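You operate a simulated robot arm through the tools that you are given. There is no shell and no other tool.

The job below is to be done with a simulated robot arm. You get a single attempt, and the scene is never put back.

Task
Put the cover on the yellow drum, then lock the three red knobs.

It is judged by the outcome, as a careful person would: the job done as asked, and still so three seconds after it is handed in. It fails if anything else is knocked over, pushed out of place, dropped, spilled or broken. Lids that push on must go on centred and level and be pressed home; caps that screw on are set level and turned clockwise until they are tight.

Robot
A 7-joint arm with a two-finger gripper, fixed in place. Base frame: the origin is on the floor under the middle of its stand, x ahead of it, y to its left, z up. Lengths are in m, angles in rad, forces in N, time in s.
With the tool pointing down near the work surface it reaches from about 0.3 to 0.72 m from the base axis. Its first joint turns from -2.897 to 2.897 rad. Payload 2.94 kg.
The tool frame sits at the grasp point between the pads (the TCP): z along the fingers, y along the line on which they close. The tips reach 0.03 m beyond it. The gripper opens to 0.138 m; its body begins 0.109 m behind the TCP.
Orientation is told as [roll, pitch, yaw] about the base's x, y, z axes, in that order, counted from this pose: with the fingers straight down and closing along the base's y, the tool's x points along the base's -x, its y along +y and its z along -z.

Tools
- The arm moves only by the tool apply_moves. Its argument "motion" is one flat list of numbers, 7 for each row, row after row: the turn, a rotation vector about the tool's x, y, z in rad, then the shift along the tool's x, y, z in m, then the opening in per cent of the stroke, from 0 (shut) to 100 (fully open). In form: [ax, ay, az, tx, ty, tz, fingers, ax, ay, az, tx, ty, tz, fingers, ...]. A call has 1 to 20 rows; each row is the pose to reach, as a shift and turn from the pose commanded when the call began, along the tool's axes at that moment. Each row takes 0.2 s and may step no farther than 0.05 m and 0.15 rad from the row before; otherwise, or with a gripper value out of range, the whole call is refused. A pose out of reach is approached as far as the arm can. The call stops where the force on the tool passes 40 N (or 10 N more than at its start, if that is more) or the arm is blocked; 0.2 s more then pass. Each finger travels about 0.072 m/s and halts on what it meets, pressing with about 37 N; the grip force reading is that of the motor and also rises with nothing between the fingers. The clock runs only during rows and for 0.2 s after the last one: add rows that repeat a pose to give the fingers time. The reply holds the time, the measured pose of the TCP, the force on the tool along the base axes, the opening and the grip force, in the units named above and with some noise, with the torque about the TCP (base axes, N m) and any sound that the robot's microphone picked up.
- Cameras (640 x 400 px; columns grow to the right, rows downward): "scene" is fixed at [0.0506, 0.6504, 1.5274]; the picture's right is [-0.87, -0.49, 0.00], its down [-0.29, 0.51, -0.81] and it looks along [0.40, -0.70, -0.59] (base axes); focal length 309 px, centre (320, 200). "wrist" rides on the gripper at [0.071, 0.019, -0.146] in the tool frame; the picture's right is [-0.26, 0.97, 0.00], its down [-0.85, -0.23, -0.48] and it looks along [-0.46, -0.12, 0.88] (tool axes); focal length 280 px, centre (320, 200). There is no depth. A picture from a camera that has moved, and an enlarged one, comes with that camera's place and axes in the base frame and with its lens.
- get_image(camera): a new picture of that camera. It takes no simulated time.
- move_column(by): slides the trunk up (or, below 0, down) by that many m; the arm rides with it, the base frame stays. It gives what a move gives, with no picture.
- zoom(camera, box): a new picture of the part [left, top, right, bottom] of that camera's present view, enlarged. It takes no simulated time.
- finish_job(): hands the job in; it is judged then, once.

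Places have to be worked out from the pictures, the camera data and where the tool is seen. Open the gripper and draw the arm clear of the work before you hand the job in, unless the task says otherwise.

The tools are called after "Request:" by a JSON object that holds its "fn" and its "kwargs". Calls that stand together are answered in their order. apply_moves: Moves the arm, as the interface text tells. Its arguments: {"type":"object","properties":{"motion":{"type":"array","items":{"type":"number"}}},"required":["motion"]} The other tools are called the same way: move_column (by) moves the trunk up or down; get_image (camera) takes a picture; zoom (camera, box) takes an enlarged picture of a part of a camera's view; finish_job () hands the job in.

At the start:

```text
time: 0.0
eef_pos: [0.4306, 0.0133, 1.2462]
orientation: [-0.001, -0.002, 0.001]
force: [-0.6, 0.2, -0.3]
ft_torque: [-0.02, 0.0, -0.01]
gripper_width: 0.1381
grip_force: 0.0
trunk travel left (down, up): [-0.425, 0.029]
```

scene: 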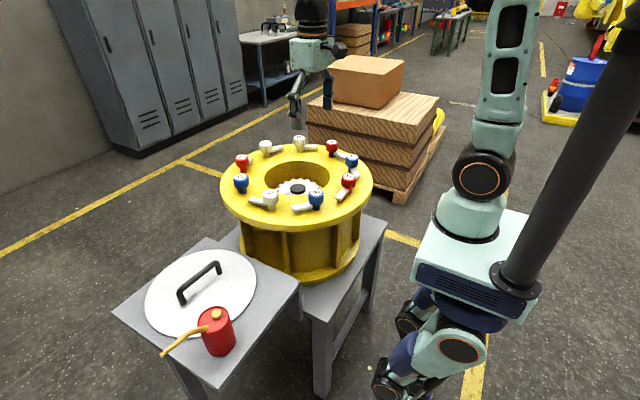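
wrist: 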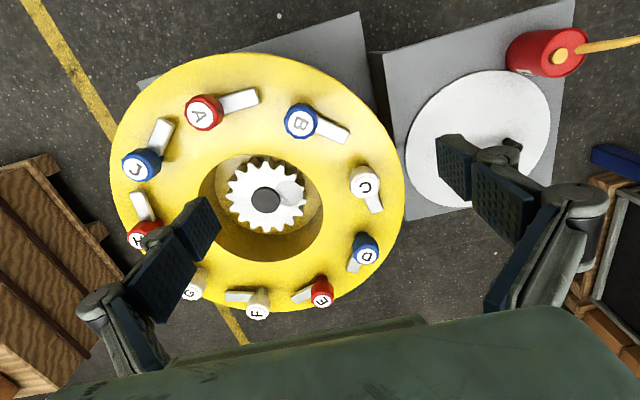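

I'll start by looking closely at the drum, knobs and cover from both cameras.

Request:
{"fn": "zoom", "kwargs": {"camera": "scene", "box": [200, 120, 400, 245]}}

Request:
{"fn": "zoom", "kwargs": {"camera": "scene", "box": [110, 230, 310, 355]}}

Request:
{"fn": "zoom", "kwargs": {"camera": "wrist", "box": [100, 40, 420, 240]}}

Request:
{"fn": "zoom", "kwargs": {"camera": "wrist", "box": [100, 180, 420, 380]}}

Request:
{"fn": "zoom", "kwargs": {"camera": "wrist", "box": [370, 0, 640, 220]}}

```text
3.20 times, centred on (300, 182) of scene
camera zoom: at [0.0506, 0.6504, 1.5274], right [-0.87, -0.49, 0.0], down [-0.29, 0.51, -0.81], along [0.4, -0.7, -0.59], focal length 989 px, centre (384, 256)
```

zoom: 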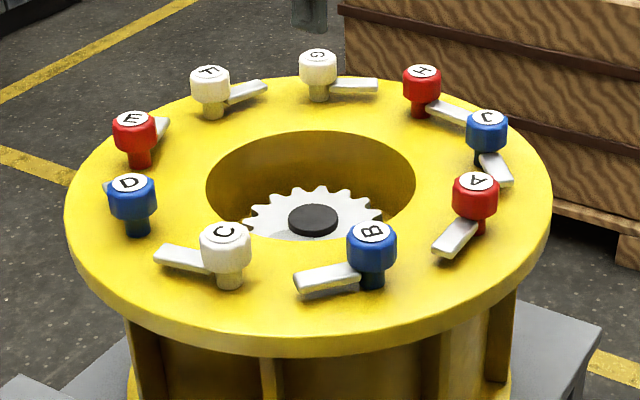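

```text
3.20 times, centred on (210, 292) of scene
camera zoom: at [0.0506, 0.6504, 1.5274], right [-0.87, -0.49, 0.0], down [-0.29, 0.51, -0.81], along [0.4, -0.7, -0.59], focal length 989 px, centre (672, -96)
```

zoom: 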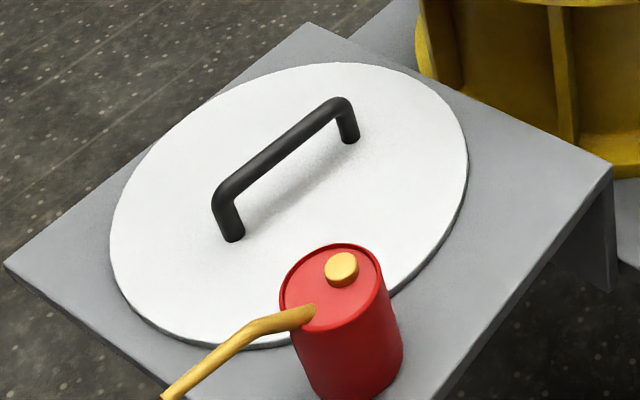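

```text
2.00 times, centred on (260, 140) of wrist
camera zoom: at [0.3604, 0.032, 1.3906], right [0.26, 0.97, 0.0], down [0.85, -0.23, 0.48], along [0.46, -0.12, -0.88], focal length 561 px, centre (440, 320)
```

zoom: 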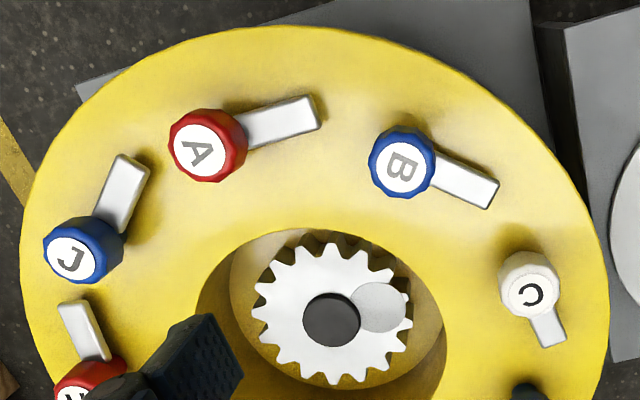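

```text
2.00 times, centred on (260, 280) of wrist
camera zoom: at [0.3604, 0.032, 1.3906], right [0.26, 0.97, 0.0], down [0.85, -0.23, 0.48], along [0.46, -0.12, -0.88], focal length 561 px, centre (440, 40)
```

zoom: 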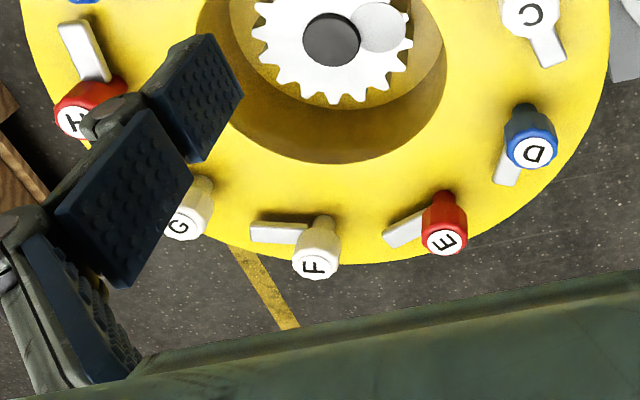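

```text
1.82 times, centred on (505, 110) of wrist
camera zoom: at [0.3604, 0.032, 1.3906], right [0.26, 0.97, 0.0], down [0.85, -0.23, 0.48], along [0.46, -0.12, -0.88], focal length 510 px, centre (-16, 364)
```

zoom: 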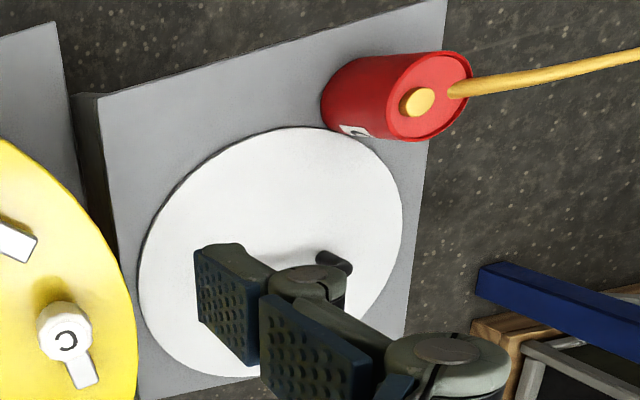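

The red knobs are A, E and H. All nine levers lie tangentially now, and I put the knob ring at about (0.597, -0.14) with radius 0.203 and knob tops near z 0.99. The cover sits on the lower table near (0.62, 0.33), so I'll move the wrist camera above it for a better view.

Request:
{"fn": "apply_moves", "kwargs": {"motion": [0, 0, 0, 0, 0.05, 0, 100, 0, 0, 0, 0, 0.1, 0, 100, 0, 0, 0, 0, 0.15, 0, 100, 0, 0, 0, 0, 0.2, 0, 100, 0, 0, 0, 0, 0.25, 0, 100, 0, 0, 0, 0, 0.3, 0, 100, 0, 0, 0, 0, 0.345, 0, 100]}}

Request:
{"fn": "get_image", "kwargs": {"camera": "wrist"}}

Request:
{"fn": "get_image", "kwargs": {"camera": "scene"}}

```text
time: 1.6
eef_pos: [0.4313, 0.3585, 1.245]
orientation: [-0.002, 0.001, 0.001]
force: [-0.4, 0.1, -1.2]
ft_torque: [0.01, 0.0, 0.0]
gripper_width: 0.1378
grip_force: 0.0
trunk travel left (down, up): [-0.425, 0.029]
```

```text
taken
camera wrist: at [0.3603, 0.3778, 1.3898], right [0.26, 0.97, 0.0], down [0.85, -0.23, 0.48], along [0.46, -0.13, -0.88], focal length 280 px, centre (320, 200)
```

wrist: 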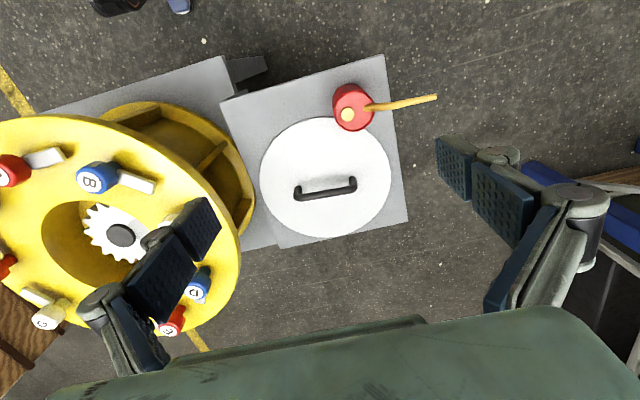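

```text
taken
```

scene: 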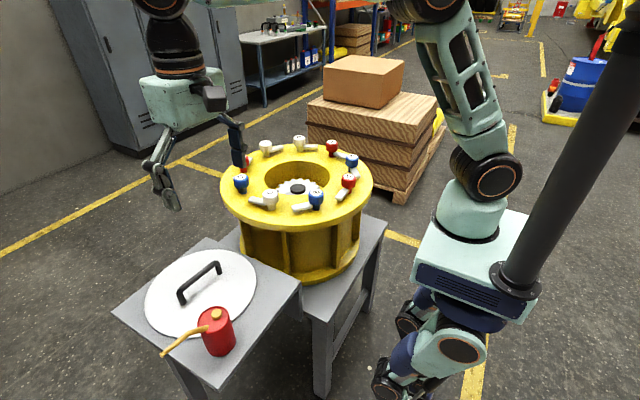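

Request:
{"fn": "zoom", "kwargs": {"camera": "wrist", "box": [240, 70, 420, 260]}}

Request:
{"fn": "zoom", "kwargs": {"camera": "wrist", "box": [0, 90, 260, 340]}}

Request:
{"fn": "zoom", "kwargs": {"camera": "scene", "box": [130, 230, 290, 360]}}

```text
2.11 times, centred on (330, 165) of wrist
camera zoom: at [0.3603, 0.3778, 1.3898], right [0.26, 0.97, 0.0], down [0.85, -0.23, 0.48], along [0.46, -0.13, -0.88], focal length 590 px, centre (299, 274)
```

zoom: 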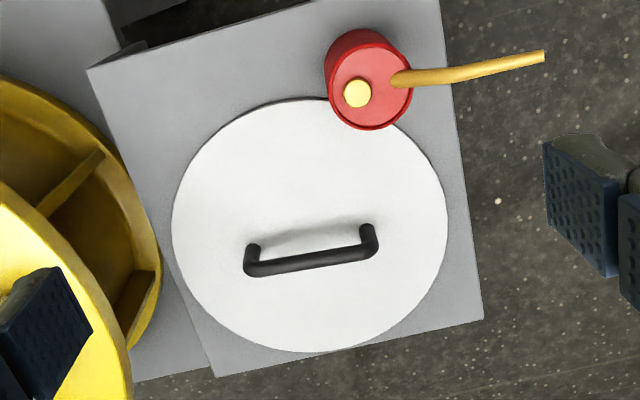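

```text
1.60 times, centred on (130, 215) of wrist
camera zoom: at [0.3603, 0.3778, 1.3898], right [0.26, 0.97, 0.0], down [0.85, -0.23, 0.48], along [0.46, -0.13, -0.88], focal length 449 px, centre (624, 176)
```

zoom: 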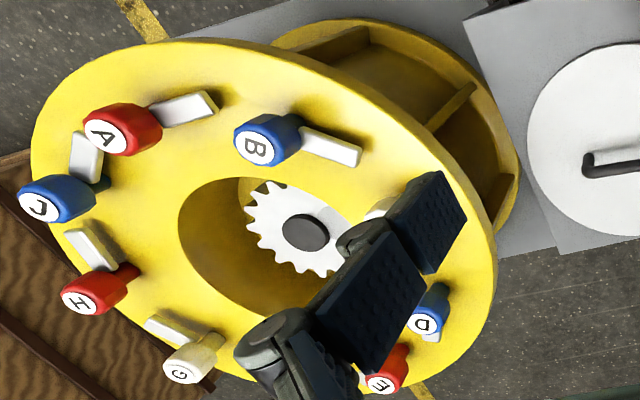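

```text
3.08 times, centred on (210, 295) of scene
camera zoom: at [0.0506, 0.6504, 1.5274], right [-0.87, -0.49, 0.0], down [-0.29, 0.51, -0.81], along [0.4, -0.7, -0.59], focal length 951 px, centre (658, -92)
```

zoom: 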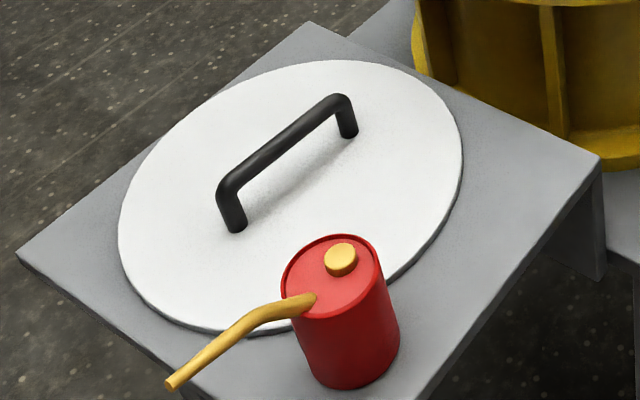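

The two views agree. The handle is centred near (0.637, 0.315), its bar is at z≈0.837 running close to +y (85.6°), and the cover radius is about 0.156. The oil can stands only about 5 mm from the rim. I'll lower the trunk a little, then swing over the handle while yawing about 85.6°.

Request:
{"fn": "move_column", "kwargs": {"by": -0.1}}

Request:
{"fn": "apply_moves", "kwargs": {"motion": [0, 0, -0.1494, -0.0206, -0.00435, 0, 100, 0, 0, -0.2988, -0.0412, -0.0087, 0, 100, 0, 0, -0.4482, -0.0618, -0.01305, 0, 100, 0, 0, -0.5976, -0.0824, -0.0174, 0, 100, 0, 0, -0.747, -0.103, -0.02175, 0, 100, 0, 0, -0.8964, -0.1236, -0.0261, 0, 100, 0, 0, -1.0458, -0.1442, -0.03045, 0, 100, 0, 0, -1.1952, -0.1648, -0.0348, 0, 100, 0, 0, -1.3446, -0.1854, -0.03915, 0, 100, 0, 0, -1.494, -0.206, -0.0435, 0, 100]}}

Request:
{"fn": "get_image", "kwargs": {"camera": "wrist"}}

Request:
{"fn": "get_image", "kwargs": {"camera": "scene"}}

```text
time: 2.9
eef_pos: [0.4299, 0.3585, 1.1462]
orientation: [0.001, 0.001, -0.001]
force: [0.2, -0.9, 0.3]
ft_torque: [0.01, -0.01, 0.0]
gripper_width: 0.1382
grip_force: 0.1
trunk travel left (down, up): [-0.325, 0.129]
```

```text
time: 5.1
eef_pos: [0.5862, 0.2993, 1.1266]
orientation: [0.0, 0.0, 1.412]
force: [0.3, 0.4, -0.6]
ft_torque: [-0.08, 0.05, 0.01]
gripper_width: 0.138
grip_force: 0.2
out of reach, approached as far as the arm can: row 8, 9, 10
trunk travel left (down, up): [-0.325, 0.129]
```

```text
taken
camera wrist: at [0.5575, 0.2314, 1.2718], right [-0.91, 0.41, 0.0], down [0.36, 0.8, 0.48], along [0.2, 0.43, -0.88], focal length 280 px, centre (320, 200)
```

wrist: 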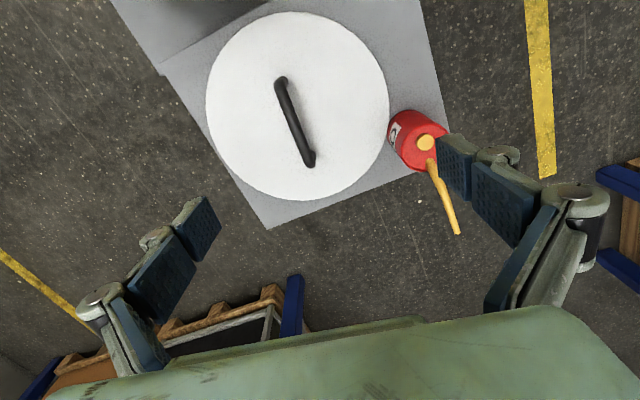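

```text
taken
```

scene: 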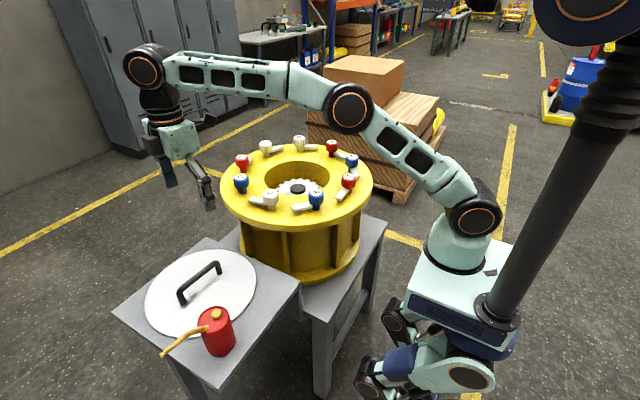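

The arm is fully stretched at this height, so the last rows weren't reached. I'll descend to about z 1.0, where the reach is better, and see which reference pose the command uses.

Request:
{"fn": "apply_moves", "kwargs": {"motion": [0, 0, 0, 0, 0, 0.04, 100, 0, 0, 0, 0, 0, 0.08, 100, 0, 0, 0, 0, 0, 0.12, 100, 0, 0, 0, 0, 0, 0.12, 100]}}

```text
time: 6.1
eef_pos: [0.5862, 0.2974, 1.0072]
orientation: [0.0, 0.001, 1.408]
force: [0.2, 0.0, -0.9]
ft_torque: [0.03, 0.0, 0.0]
gripper_width: 0.1381
grip_force: 0.2
trunk travel left (down, up): [-0.325, 0.129]
```

The reference is the pose actually reached. Next I'll align with the handle centre and the full yaw while coming down to z≈0.93.

Request:
{"fn": "apply_moves", "kwargs": {"motion": [0, 0, -0.028, -0.0083, -0.0159, 0.0257, 100, 0, 0, -0.056, -0.0166, -0.0317, 0.0513, 100, 0, 0, -0.084, -0.0249, -0.0476, 0.077, 100, 0, 0, -0.084, -0.0249, -0.0476, 0.077, 100]}}

Request:
{"fn": "get_image", "kwargs": {"camera": "wrist"}}

Request:
{"fn": "get_image", "kwargs": {"camera": "scene"}}

```text
time: 7.1
eef_pos: [0.636, 0.3156, 0.9318]
orientation: [0.0, -0.001, 1.494]
force: [0.7, 0.0, -0.5]
ft_torque: [-0.01, 0.02, 0.04]
gripper_width: 0.1382
grip_force: 0.0
trunk travel left (down, up): [-0.325, 0.129]
```

```text
taken
camera wrist: at [0.6125, 0.2451, 1.0773], right [-0.94, 0.34, 0.0], down [0.3, 0.83, 0.48], along [0.16, 0.45, -0.88], focal length 280 px, centre (320, 200)
```

wrist: 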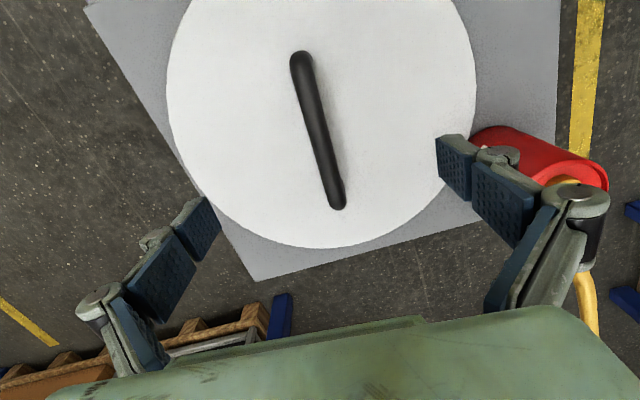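

```text
taken
```

scene: 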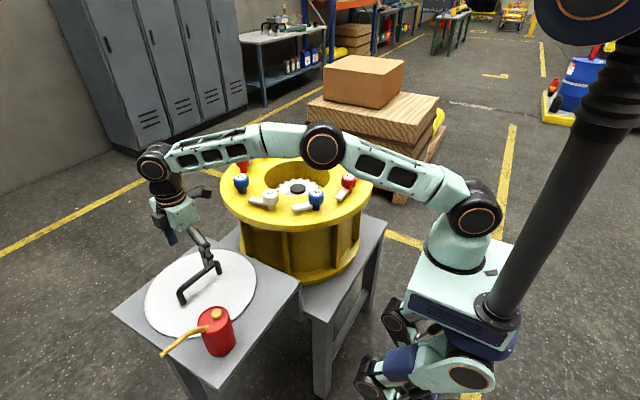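

The handle is confirmed at about (0.635, 0.314), between the fingers. I'll descend to z≈0.84 with the fingers still open.

Request:
{"fn": "apply_moves", "kwargs": {"motion": [0, 0, 0, 0, 0, 0.03, 100, 0, 0, 0, 0, 0, 0.06, 100, 0, 0, 0, 0, 0, 0.08, 100, 0, 0, 0, 0, 0, 0.092, 100]}}

Request:
{"fn": "get_image", "kwargs": {"camera": "wrist"}}

Request:
{"fn": "zoom", "kwargs": {"camera": "scene", "box": [130, 200, 290, 330]}}

```text
time: 8.1
eef_pos: [0.6361, 0.3151, 0.8384]
orientation: [0.0, 0.001, 1.493]
force: [0.0, 0.7, -0.1]
ft_torque: [-0.01, -0.04, 0.03]
gripper_width: 0.1378
grip_force: 0.1
trunk travel left (down, up): [-0.325, 0.129]
```

```text
taken
camera wrist: at [0.6129, 0.2444, 0.9842], right [-0.94, 0.34, 0.0], down [0.3, 0.83, 0.48], along [0.16, 0.45, -0.88], focal length 280 px, centre (320, 200)
```

wrist: 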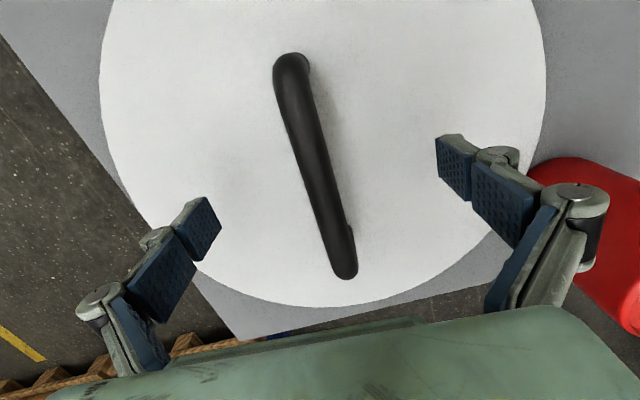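

```text
3.08 times, centred on (210, 265) of scene
camera zoom: at [0.0506, 0.6504, 1.5274], right [-0.87, -0.49, 0.0], down [-0.29, 0.51, -0.81], along [0.4, -0.7, -0.59], focal length 951 px, centre (658, 0)
```

zoom: 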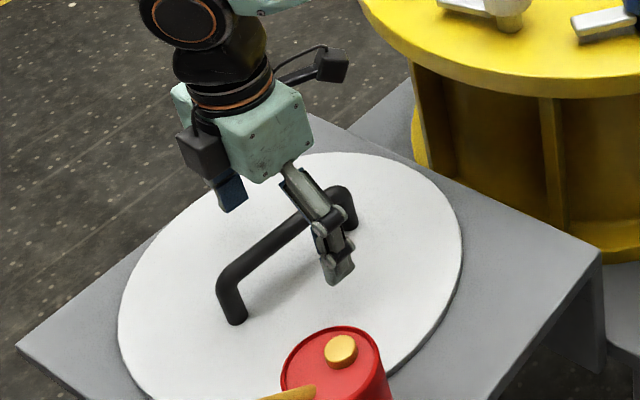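

The bar is centred between the pads to within a few mm, so I'll close on it.

Request:
{"fn": "apply_moves", "kwargs": {"motion": [0, 0, 0, 0, 0, 0, 60, 0, 0, 0, 0, 0, 0, 30, 0, 0, 0, 0, 0, 0, 0, 0, 0, 0, 0, 0, 0, 0, 0, 0, 0, 0, 0, 0, 0, 0, 0, 0, 0, 0, 0, 0, 0, 0, 0, 0, 0, 0, 0]}}

Request:
{"fn": "get_image", "kwargs": {"camera": "wrist"}}

Request:
{"fn": "zoom", "kwargs": {"camera": "scene", "box": [130, 200, 290, 330]}}

```text
time: 9.7
eef_pos: [0.6365, 0.3149, 0.8388]
orientation: [0.001, -0.001, 1.493]
force: [-7.8, -1.1, 0.1]
ft_torque: [0.02, 0.12, -0.01]
gripper_width: 0.0162
grip_force: 37.2
trunk travel left (down, up): [-0.325, 0.129]
```

```text
taken
camera wrist: at [0.6122, 0.2447, 0.9846], right [-0.94, 0.34, 0.0], down [0.3, 0.83, 0.48], along [0.16, 0.45, -0.88], focal length 280 px, centre (320, 200)
```

wrist: 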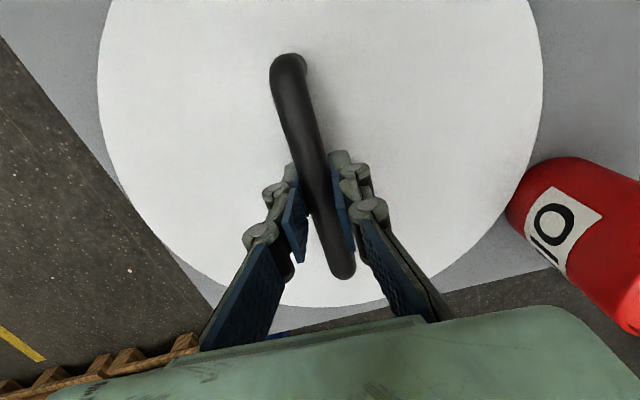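

```text
3.08 times, centred on (210, 265) of scene
camera zoom: at [0.0506, 0.6504, 1.5274], right [-0.87, -0.49, 0.0], down [-0.29, 0.51, -0.81], along [0.4, -0.7, -0.59], focal length 951 px, centre (658, 0)
```

zoom: 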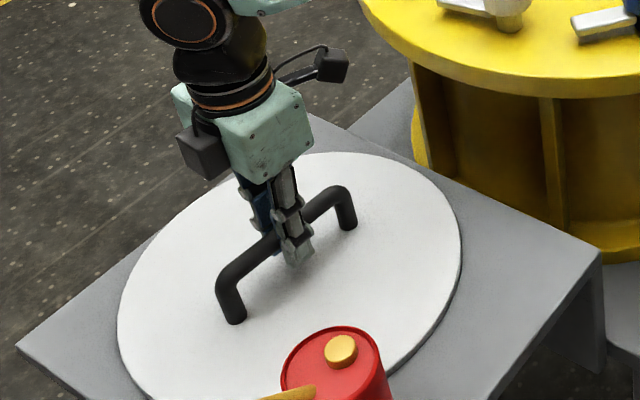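

The grip is good: 16 mm opening at 37 N. Before lifting I'll check the gap between the oil can and the cover rim.

Request:
{"fn": "zoom", "kwargs": {"camera": "wrist", "box": [440, 120, 640, 340]}}

Request:
{"fn": "zoom", "kwargs": {"camera": "scene", "box": [150, 270, 270, 370]}}

```text
1.82 times, centred on (540, 230) of wrist
camera zoom: at [0.6122, 0.2447, 0.9846], right [-0.94, 0.34, 0.0], down [0.3, 0.83, 0.48], along [0.16, 0.45, -0.88], focal length 510 px, centre (-80, 146)
```

zoom: 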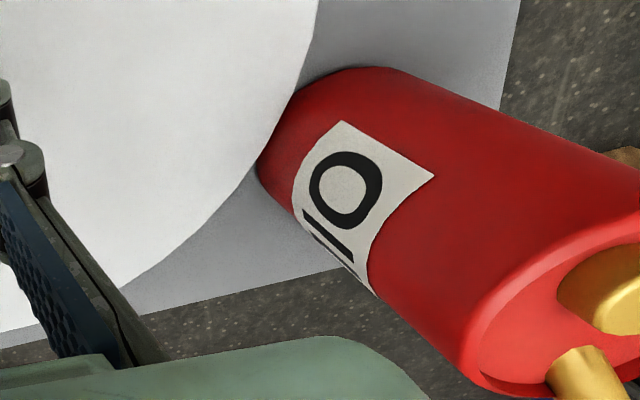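

```text
4.00 times, centred on (210, 320) of scene
camera zoom: at [0.0506, 0.6504, 1.5274], right [-0.87, -0.49, 0.0], down [-0.29, 0.51, -0.81], along [0.4, -0.7, -0.59], focal length 1236 px, centre (760, -280)
```

zoom: 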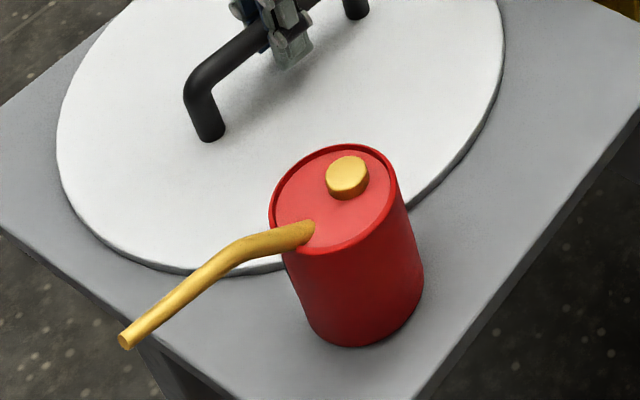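

The gap to the can is only a few mm, so I'll lift a little and drift toward -y, away from the can, then check the level of the cover.

Request:
{"fn": "apply_moves", "kwargs": {"motion": [0, 0, 0, 0, -0.001, -0.006, 0, 0, 0, 0, 0.003, -0.002, -0.012, 0, 0, 0, 0, 0.007, -0.003, -0.018, 0, 0, 0, 0, 0.012, -0.003, -0.025, 0, 0, 0, 0, 0.012, -0.003, -0.025, 0]}}

Request:
{"fn": "get_image", "kwargs": {"camera": "wrist"}}

Request:
{"fn": "zoom", "kwargs": {"camera": "scene", "box": [120, 200, 310, 360]}}

```text
time: 10.9
eef_pos: [0.6404, 0.3034, 0.8619]
orientation: [0.005, 0.003, 1.493]
force: [-0.1, 0.4, -19.7]
ft_torque: [0.0, -0.02, -0.03]
gripper_width: 0.0164
grip_force: 36.6
trunk travel left (down, up): [-0.325, 0.129]
```

```text
taken
camera wrist: at [0.617, 0.233, 1.0075], right [-0.94, 0.34, 0.0], down [0.3, 0.83, 0.47], along [0.16, 0.45, -0.88], focal length 280 px, centre (320, 200)
```

wrist: 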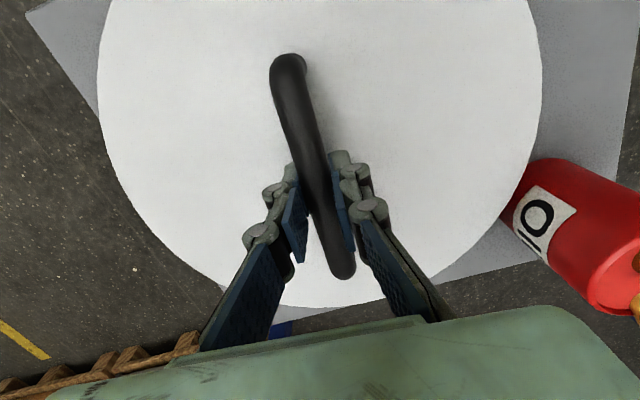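

```text
2.50 times, centred on (215, 280) of scene
camera zoom: at [0.0506, 0.6504, 1.5274], right [-0.87, -0.49, 0.0], down [-0.29, 0.51, -0.81], along [0.4, -0.7, -0.59], focal length 772 px, centre (582, 0)
```

zoom: 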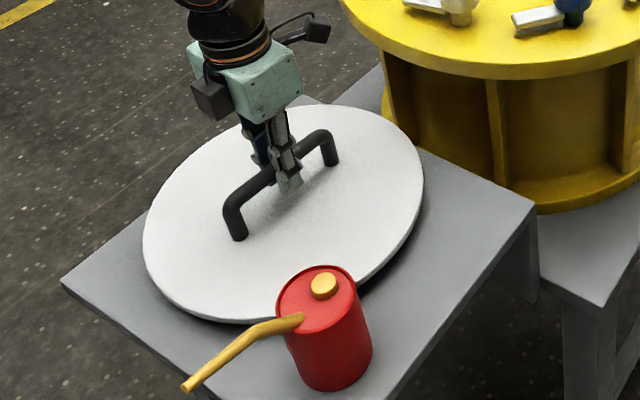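

The cover is lifted at about 2 kg, balanced with near-zero torque, and clear of the can. I'll raise it with the trunk.

Request:
{"fn": "move_column", "kwargs": {"by": 0.125}}

Request:
{"fn": "get_image", "kwargs": {"camera": "scene"}}

Request:
{"fn": "get_image", "kwargs": {"camera": "wrist"}}

```text
time: 12.5
eef_pos: [0.6409, 0.3026, 0.9869]
orientation: [0.005, 0.001, 1.493]
force: [0.5, -0.2, -20.3]
ft_torque: [-0.02, -0.02, -0.02]
gripper_width: 0.016
grip_force: 37.4
trunk travel left (down, up): [-0.45, 0.004]
```

```text
taken
```

scene: 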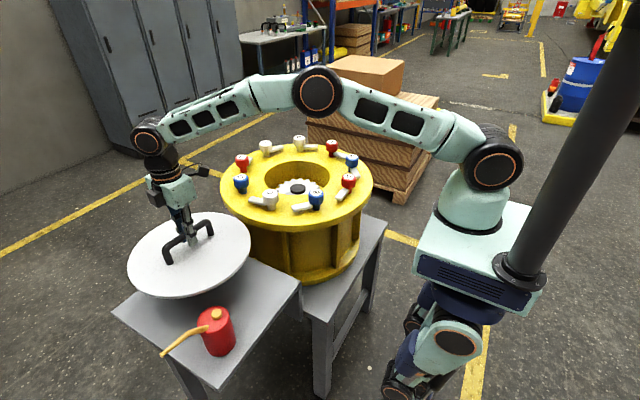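

```text
taken
camera wrist: at [0.6174, 0.2334, 1.1323], right [-0.94, 0.34, 0.0], down [0.3, 0.83, 0.47], along [0.16, 0.45, -0.88], focal length 280 px, centre (320, 200)
```

wrist: 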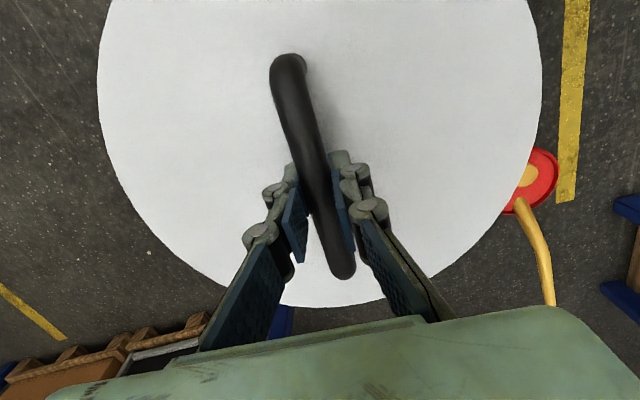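

The refined multi-view fit puts the drum's knob circle centre at about (0.602, -0.152), with radius ≈0.207 and knob tops at z ≈ 0.988. I'll raise the cover straight up first so it clears the knobs.

Request:
{"fn": "apply_moves", "kwargs": {"motion": [0, 0, 0, 0, 0, -0.01, 0, 0, 0, 0, 0, 0, -0.03, 0, 0, 0, 0, 0, 0, -0.055, 0, 0, 0, 0, 0, 0, -0.08, 0, 0, 0, 0, 0.005, 0, -0.1, 0, 0, 0, 0, 0.01, 0.003, -0.115, 0, 0, 0, 0, 0.015, 0.005, -0.125, 0, 0, 0, 0, 0.015, 0.005, -0.125, 0]}}

```text
time: 14.3
eef_pos: [0.6346, 0.2894, 1.1122]
orientation: [0.003, 0.002, 1.492]
force: [-0.3, 0.6, -20.1]
ft_torque: [0.01, 0.03, 0.02]
gripper_width: 0.0161
grip_force: 36.7
trunk travel left (down, up): [-0.45, 0.004]
```

The cover is at z 1.112 and stable. I'll carry it smoothly to above the drum centre.

Request:
{"fn": "apply_moves", "kwargs": {"motion": [0, 0, 0, 0.0089, 0, 0, 0, 0, 0, 0, 0.0266, -0.0001, 0, 0, 0, 0, 0, 0.0531, -0.0003, 0, 0, 0, 0, 0, 0.0841, -0.0004, 0, 0, 0, 0, 0, 0.1195, -0.0006, 0, 0, 0, 0, 0, 0.1549, -0.0008, 0, 0, 0, 0, 0, 0.1903, -0.0009, 0, 0, 0, 0, 0, 0.2257, -0.0011, 0, 0, 0, 0, 0, 0.2611, -0.0013, 0, 0, 0, 0, 0, 0.2965, -0.0015, 0, 0, 0, 0, 0, 0.332, -0.0016, 0, 0, 0, 0, 0, 0.3629, -0.0018, 0, 0, 0, 0, 0, 0.3895, -0.0019, 0, 0, 0, 0, 0, 0.4138, -0.002, 0, 0, 0, 0, 0, 0.4315, -0.0021, 0, 0, 0, 0, 0, 0.4426, -0.0022, 0, 0, 0, 0, 0, 0.4426, -0.0022, 0, 0]}}

Request:
{"fn": "get_image", "kwargs": {"camera": "scene"}}

Request:
{"fn": "zoom", "kwargs": {"camera": "scene", "box": [200, 90, 400, 245]}}

Request:
{"fn": "get_image", "kwargs": {"camera": "wrist"}}

```text
time: 17.9
eef_pos: [0.6025, -0.1545, 1.1119]
orientation: [0.0, -0.002, 1.492]
force: [0.0, -0.4, -19.9]
ft_torque: [-0.03, 0.04, -0.02]
gripper_width: 0.0163
grip_force: 36.9
trunk travel left (down, up): [-0.45, 0.004]
```

```text
taken
```

scene: 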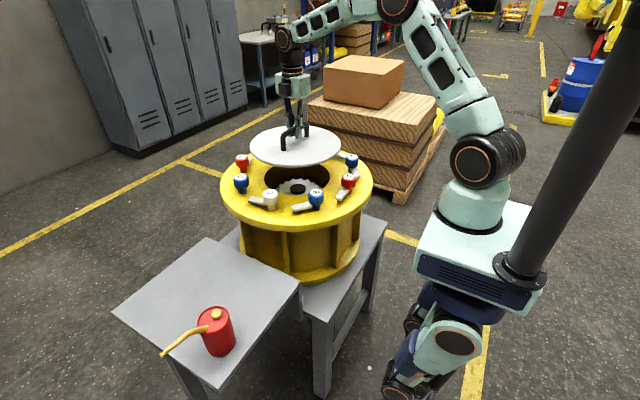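

```text
2.58 times, centred on (300, 168) of scene
camera zoom: at [0.0506, 0.6504, 1.5274], right [-0.87, -0.49, 0.0], down [-0.29, 0.51, -0.81], along [0.4, -0.7, -0.59], focal length 797 px, centre (372, 284)
```

zoom: 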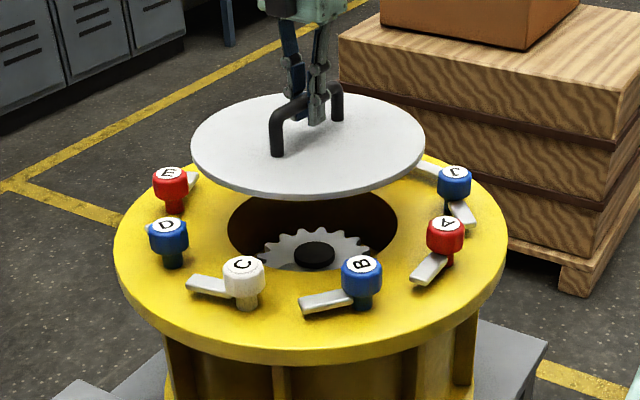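

```text
taken
camera wrist: at [0.5791, -0.225, 1.2575], right [-0.94, 0.34, 0.0], down [0.3, 0.83, 0.48], along [0.16, 0.45, -0.88], focal length 280 px, centre (320, 200)
```

wrist: 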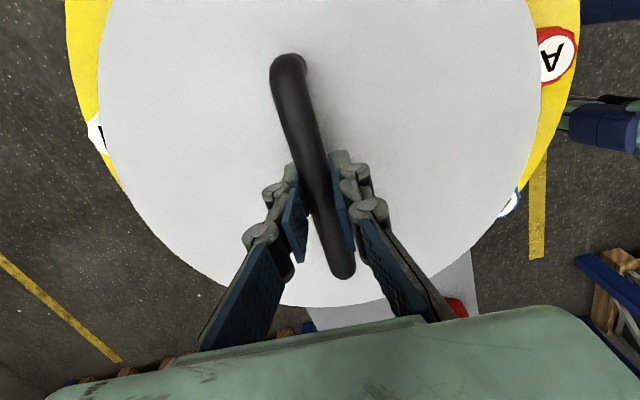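

The scene camera geometry checks out: the predicted and observed cover ellipses match to about 1–2 px. The cover is almost centred, so I'll trim to (0.601, -0.1525) and lower it to just above the flange for a look.

Request:
{"fn": "apply_moves", "kwargs": {"motion": [0, 0, 0, -0.0019, 0.0017, 0.01, 0, 0, 0, 0, -0.0019, 0.0017, 0.03, 0, 0, 0, 0, -0.0019, 0.0017, 0.05, 0, 0, 0, 0, -0.0019, 0.0017, 0.068, 0, 0, 0, 0, -0.0019, 0.0017, 0.08, 0, 0, 0, 0, -0.0019, 0.0017, 0.085, 0, 0, 0, 0, -0.0019, 0.0017, 0.085, 0]}}

Request:
{"fn": "zoom", "kwargs": {"camera": "scene", "box": [200, 110, 400, 245]}}

Request:
{"fn": "get_image", "kwargs": {"camera": "wrist"}}

```text
time: 19.5
eef_pos: [0.6008, -0.1524, 1.0289]
orientation: [0.001, -0.003, 1.492]
force: [-0.9, 0.2, -19.3]
ft_torque: [-0.04, -0.01, -0.02]
gripper_width: 0.0162
grip_force: 37.2
trunk travel left (down, up): [-0.45, 0.004]
```

```text
2.96 times, centred on (300, 178) of scene
camera zoom: at [0.0506, 0.6504, 1.5274], right [-0.87, -0.49, 0.0], down [-0.29, 0.51, -0.81], along [0.4, -0.7, -0.59], focal length 915 px, centre (379, 267)
```

zoom: 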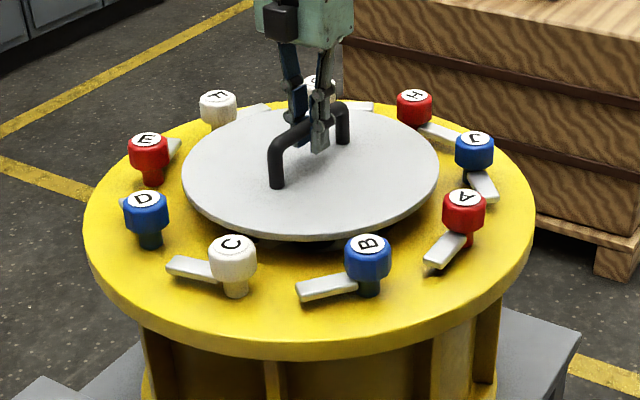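

```text
taken
camera wrist: at [0.5762, -0.2224, 1.1728], right [-0.94, 0.34, 0.0], down [0.3, 0.83, 0.48], along [0.16, 0.45, -0.88], focal length 280 px, centre (320, 200)
```

wrist: 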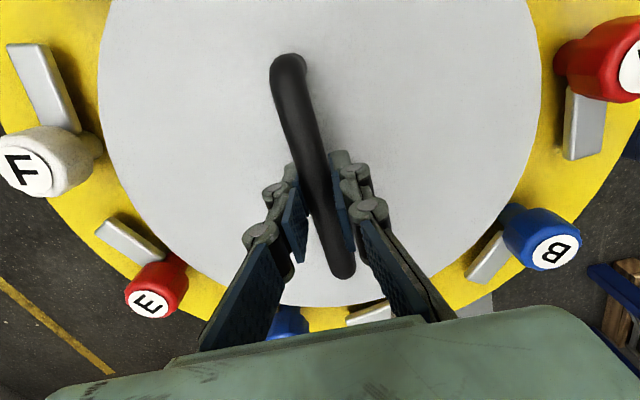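

The cover hovers about 2–3 cm above the flange and looks centred. I'll zoom in on the far and near flange edges to check centring along the viewing direction.

Request:
{"fn": "zoom", "kwargs": {"camera": "scene", "box": [220, 125, 380, 185]}}

Request:
{"fn": "zoom", "kwargs": {"camera": "scene", "box": [220, 175, 380, 235]}}

```text
4.00 times, centred on (300, 155) of scene
camera zoom: at [0.0506, 0.6504, 1.5274], right [-0.87, -0.49, 0.0], down [-0.29, 0.51, -0.81], along [0.4, -0.7, -0.59], focal length 1236 px, centre (400, 380)
```

zoom: 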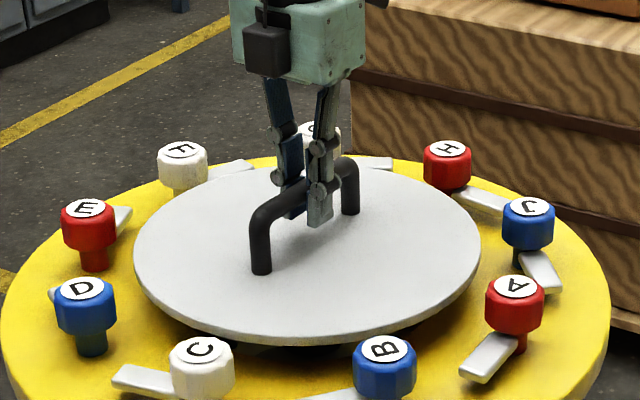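

```text
4.00 times, centred on (300, 205) of scene
camera zoom: at [0.0506, 0.6504, 1.5274], right [-0.87, -0.49, 0.0], down [-0.29, 0.51, -0.81], along [0.4, -0.7, -0.59], focal length 1236 px, centre (400, 180)
```

zoom: 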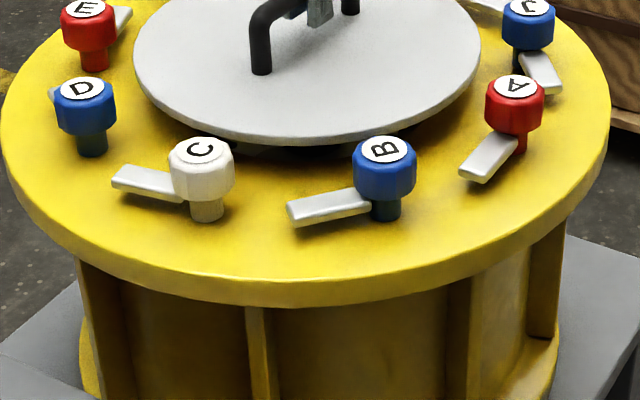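

The flange rim geometry agrees with a centre near (0.602, -0.1525) if its top is at z≈0.925. I'll lower in small steps and watch for the load to transfer.

Request:
{"fn": "apply_moves", "kwargs": {"motion": [0, 0, 0, 0, 0, 0.007, 0, 0, 0, 0, 0, 0, 0.014, 0, 0, 0, 0, 0, 0, 0.02, 0, 0, 0, 0, 0, 0, 0.02, 0]}}

Request:
{"fn": "zoom", "kwargs": {"camera": "scene", "box": [220, 140, 380, 220]}}

```text
time: 20.5
eef_pos: [0.5997, -0.1525, 1.0081]
orientation: [0.001, 0.001, 1.493]
force: [-0.3, 0.0, -18.4]
ft_torque: [0.02, 0.01, -0.01]
gripper_width: 0.0163
grip_force: 37.1
trunk travel left (down, up): [-0.45, 0.004]
```

```text
4.00 times, centred on (300, 180) of scene
camera zoom: at [0.0506, 0.6504, 1.5274], right [-0.87, -0.49, 0.0], down [-0.29, 0.51, -0.81], along [0.4, -0.7, -0.59], focal length 1236 px, centre (400, 280)
```

zoom: 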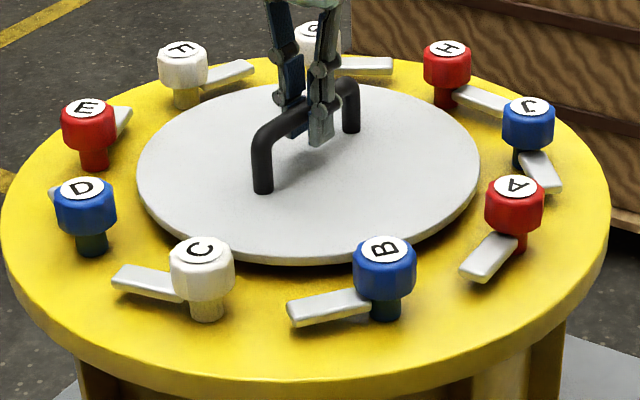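

Still free, with about 18–20 N hanging. I'll lower in 2.5 mm steps until the flange takes the weight.

Request:
{"fn": "apply_moves", "kwargs": {"motion": [0, 0, 0, 0, 0, 0.0025, 0, 0, 0, 0, 0, 0, 0.005, 0, 0, 0, 0, 0, 0, 0.0075, 0, 0, 0, 0, 0, 0, 0.0075, 0]}}

```text
time: 21.5
eef_pos: [0.6002, -0.1515, 1.0007]
orientation: [0.002, -0.002, 1.492]
force: [-0.1, -0.6, -19.5]
ft_torque: [-0.02, 0.01, 0.0]
gripper_width: 0.0159
grip_force: 36.5
trunk travel left (down, up): [-0.45, 0.004]
```

Request:
{"fn": "apply_moves", "kwargs": {"motion": [0, 0, 0, 0, 0, 0.002, 0, 0, 0, 0, 0, 0, 0.004, 0, 0, 0, 0, 0, 0, 0.006, 0, 0, 0, 0, 0, 0, 0.006, 0]}}

```text
time: 22.5
eef_pos: [0.6001, -0.1507, 0.9944]
orientation: [0.002, -0.002, 1.492]
force: [0.0, 0.6, -19.6]
ft_torque: [-0.01, 0.02, 0.02]
gripper_width: 0.0162
grip_force: 37.0
trunk travel left (down, up): [-0.45, 0.004]
```

Request:
{"fn": "apply_moves", "kwargs": {"motion": [0, 0, 0, 0, 0, 0.002, 0, 0, 0, 0, 0, 0, 0.004, 0, 0, 0, 0, 0, 0, 0.006, 0, 0, 0, 0, 0, 0, 0.006, 0]}}

Request:
{"fn": "zoom", "kwargs": {"camera": "scene", "box": [220, 140, 380, 220]}}

```text
time: 23.5
eef_pos: [0.6014, -0.1518, 0.991]
orientation: [-0.004, -0.001, 1.494]
force: [2.4, 1.0, 0.1]
ft_torque: [-0.11, 0.06, 0.0]
gripper_width: 0.0162
grip_force: 37.2
trunk travel left (down, up): [-0.45, 0.004]
```

```text
4.00 times, centred on (300, 180) of scene
camera zoom: at [0.0506, 0.6504, 1.5274], right [-0.87, -0.49, 0.0], down [-0.29, 0.51, -0.81], along [0.4, -0.7, -0.59], focal length 1236 px, centre (400, 280)
```

zoom: 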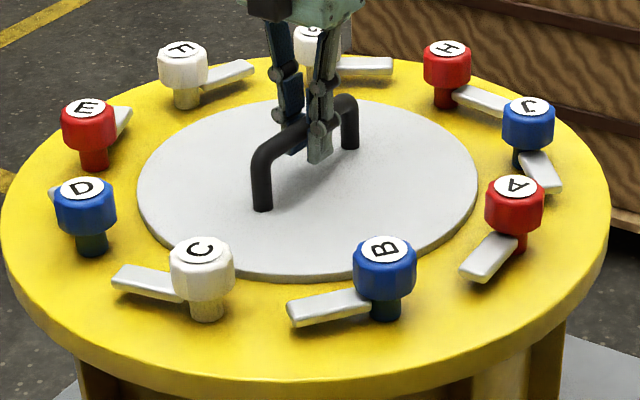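

The flange now carries the cover at TCP z 0.991, so the cover top is about 0.936. The rim comparison puts the centring within about 2 mm. I'll press it down gently to seat it.

Request:
{"fn": "apply_moves", "kwargs": {"motion": [0, 0, 0, 0, 0, 0.0015, 0, 0, 0, 0, 0, 0, 0.003, 0, 0, 0, 0, 0, 0, 0.0045, 0, 0, 0, 0, 0, 0, 0.0045, 0]}}

Request:
{"fn": "zoom", "kwargs": {"camera": "scene", "box": [220, 140, 380, 220]}}

```text
time: 24.5
eef_pos: [0.6004, -0.1512, 0.9874]
orientation: [-0.008, 0.003, 1.493]
force: [10.6, 1.1, 23.9]
ft_torque: [0.14, -0.05, 0.31]
gripper_width: 0.0189
grip_force: 37.2
trunk travel left (down, up): [-0.45, 0.004]
```

```text
4.00 times, centred on (300, 180) of scene
camera zoom: at [0.0506, 0.6504, 1.5274], right [-0.87, -0.49, 0.0], down [-0.29, 0.51, -0.81], along [0.4, -0.7, -0.59], focal length 1236 px, centre (400, 280)
```

zoom: 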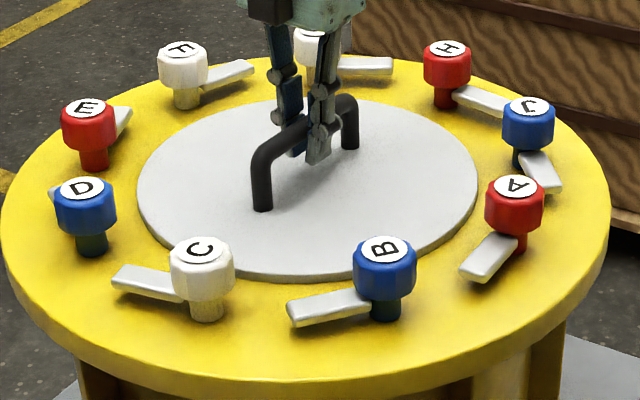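

The cover is seated and doesn't move further; only the pads slid on the bar. I'll back off the push, open the fingers and lift away.

Request:
{"fn": "apply_moves", "kwargs": {"motion": [0, 0, 0, 0, 0, -0.0045, 0, 0, 0, 0, 0, 0, -0.0065, 0, 0, 0, 0, 0, 0, -0.0065, 30, 0, 0, 0, 0, 0, -0.0065, 60, 0, 0, 0, 0, 0, -0.0065, 60, 0, 0, 0, 0, 0, -0.0065, 60]}}

Request:
{"fn": "zoom", "kwargs": {"camera": "scene", "box": [220, 140, 380, 220]}}

```text
time: 25.9
eef_pos: [0.5996, -0.1526, 0.9921]
orientation: [0.001, -0.001, 1.493]
force: [0.4, -1.0, -0.2]
ft_torque: [-0.01, -0.04, 0.02]
gripper_width: 0.0831
grip_force: 0.1
trunk travel left (down, up): [-0.45, 0.004]
```

```text
4.00 times, centred on (300, 180) of scene
camera zoom: at [0.0506, 0.6504, 1.5274], right [-0.87, -0.49, 0.0], down [-0.29, 0.51, -0.81], along [0.4, -0.7, -0.59], focal length 1236 px, centre (400, 280)
```

zoom: 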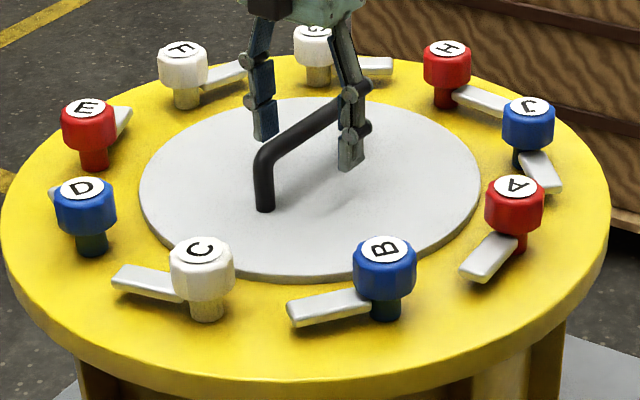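

The cover has been released and lies flat. I'll raise the gripper, turn it back to yaw 0 and retreat for a top view to check centring and the lever geometry.

Request:
{"fn": "apply_moves", "kwargs": {"motion": [0, 0, 0, 0, 0, -0.03, 60, 0, 0, 0, 0, 0, -0.07, 60, 0, 0, 0, 0, 0, -0.11, 60, 0, 0, 0, 0, 0, -0.15, 60, 0, 0, 0, 0, 0, -0.19, 60, 0, 0, 0, 0, 0, -0.2, 80]}}

Request:
{"fn": "apply_moves", "kwargs": {"motion": [0, 0, 0.148, 0, 0.021, 0, 100, 0, 0, 0.296, 0, 0.042, 0, 100, 0, 0, 0.444, 0, 0.063, 0, 100, 0, 0, 0.592, 0, 0.084, 0, 100, 0, 0, 0.74, 0, 0.105, 0, 100, 0, 0, 0.888, 0, 0.126, 0, 100, 0, 0, 1.036, 0, 0.147, 0, 100, 0, 0, 1.184, 0, 0.168, 0, 100, 0, 0, 1.332, 0, 0.189, 0, 100, 0, 0, 1.48, 0, 0.2, 0, 100]}}

Request:
{"fn": "get_image", "kwargs": {"camera": "wrist"}}

Request:
{"fn": "get_image", "kwargs": {"camera": "scene"}}

```text
time: 27.3
eef_pos: [0.599, -0.1521, 1.1919]
orientation: [0.0, -0.002, 1.492]
force: [0.8, 0.2, -0.4]
ft_torque: [-0.04, 0.0, -0.01]
gripper_width: 0.1101
grip_force: 0.0
trunk travel left (down, up): [-0.45, 0.004]
```

```text
time: 29.5
eef_pos: [0.3995, -0.1358, 1.1925]
orientation: [0.0, 0.0, 0.01]
force: [0.6, 0.8, 0.5]
ft_torque: [0.03, 0.01, -0.01]
gripper_width: 0.1379
grip_force: 0.1
trunk travel left (down, up): [-0.45, 0.004]
```

```text
taken
camera wrist: at [0.3295, -0.1183, 1.3369], right [0.25, 0.97, 0.0], down [0.85, -0.22, 0.48], along [0.46, -0.12, -0.88], focal length 280 px, centre (320, 200)
```

wrist: 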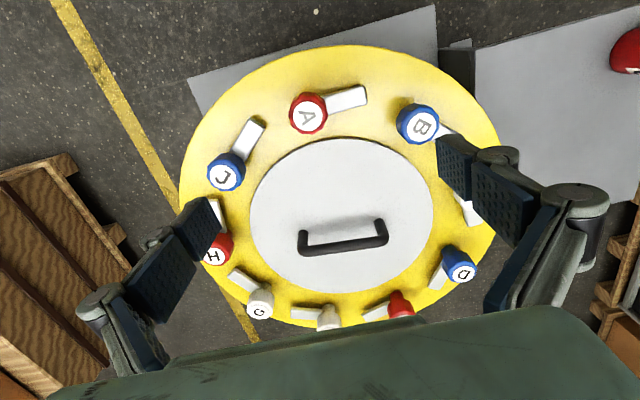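

```text
taken
```

scene: 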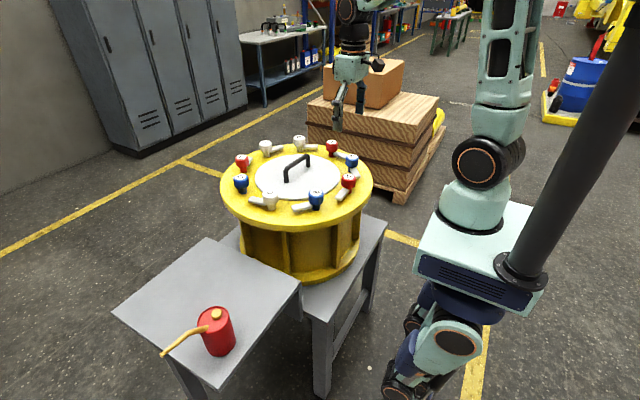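

Request:
{"fn": "zoom", "kwargs": {"camera": "wrist", "box": [170, 40, 490, 240]}}

Request:
{"fn": "zoom", "kwargs": {"camera": "scene", "box": [210, 125, 390, 238]}}

Request:
{"fn": "zoom", "kwargs": {"camera": "scene", "box": [320, 130, 380, 215]}}

Request:
{"fn": "zoom", "kwargs": {"camera": "scene", "box": [215, 130, 290, 215]}}

Request:
{"fn": "zoom", "kwargs": {"camera": "wrist", "box": [250, 70, 410, 170]}}

```text
2.00 times, centred on (330, 140) of wrist
camera zoom: at [0.3295, -0.1183, 1.3369], right [0.25, 0.97, 0.0], down [0.85, -0.22, 0.48], along [0.46, -0.12, -0.88], focal length 561 px, centre (300, 320)
```

zoom: 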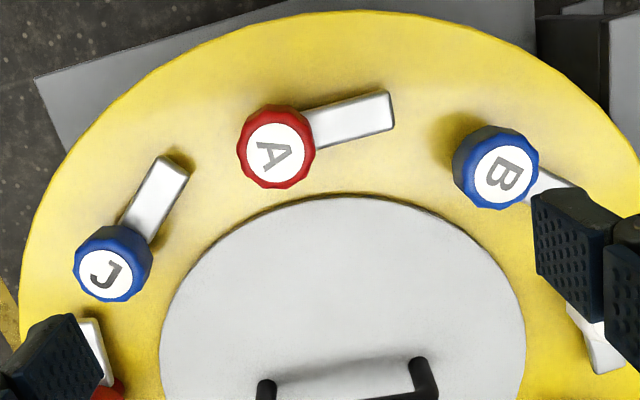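

```text
3.54 times, centred on (300, 182) of scene
camera zoom: at [0.0506, 0.6504, 1.5274], right [-0.87, -0.49, 0.0], down [-0.29, 0.51, -0.81], along [0.4, -0.7, -0.59], focal length 1094 px, centre (391, 266)
```

zoom: 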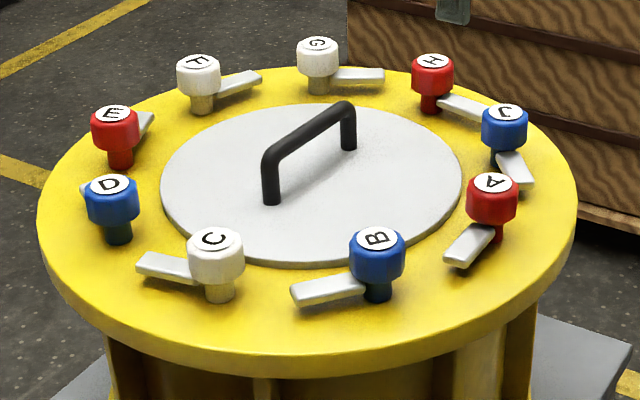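

```text
4.71 times, centred on (350, 172) of scene
camera zoom: at [0.0506, 0.6504, 1.5274], right [-0.87, -0.49, 0.0], down [-0.29, 0.51, -0.81], along [0.4, -0.7, -0.59], focal length 1454 px, centre (179, 329)
```

zoom: 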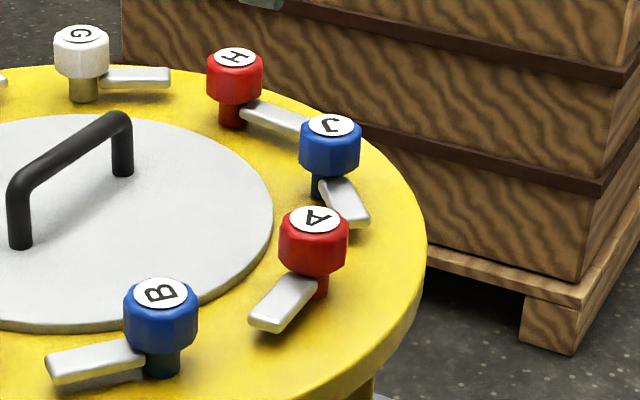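

```text
4.71 times, centred on (252, 172) of scene
camera zoom: at [0.0506, 0.6504, 1.5274], right [-0.87, -0.49, 0.0], down [-0.29, 0.51, -0.81], along [0.4, -0.7, -0.59], focal length 1454 px, centre (638, 329)
```

zoom: 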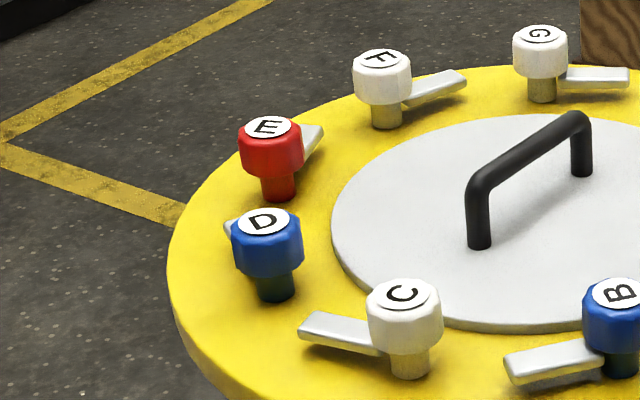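

```text
4.00 times, centred on (330, 120) of wrist
camera zoom: at [0.3295, -0.1183, 1.3369], right [0.25, 0.97, 0.0], down [0.85, -0.22, 0.48], along [0.46, -0.12, -0.88], focal length 1122 px, centre (280, 520)
```

zoom: 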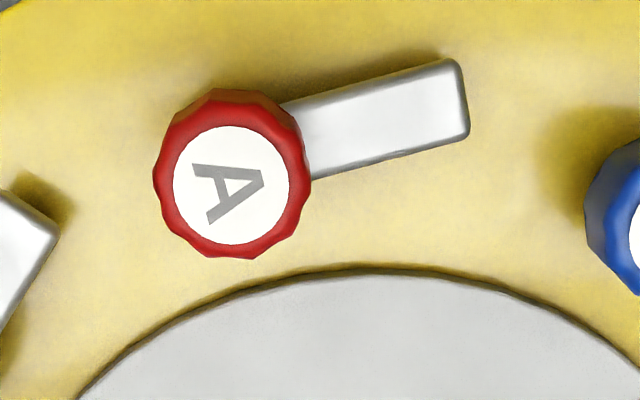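

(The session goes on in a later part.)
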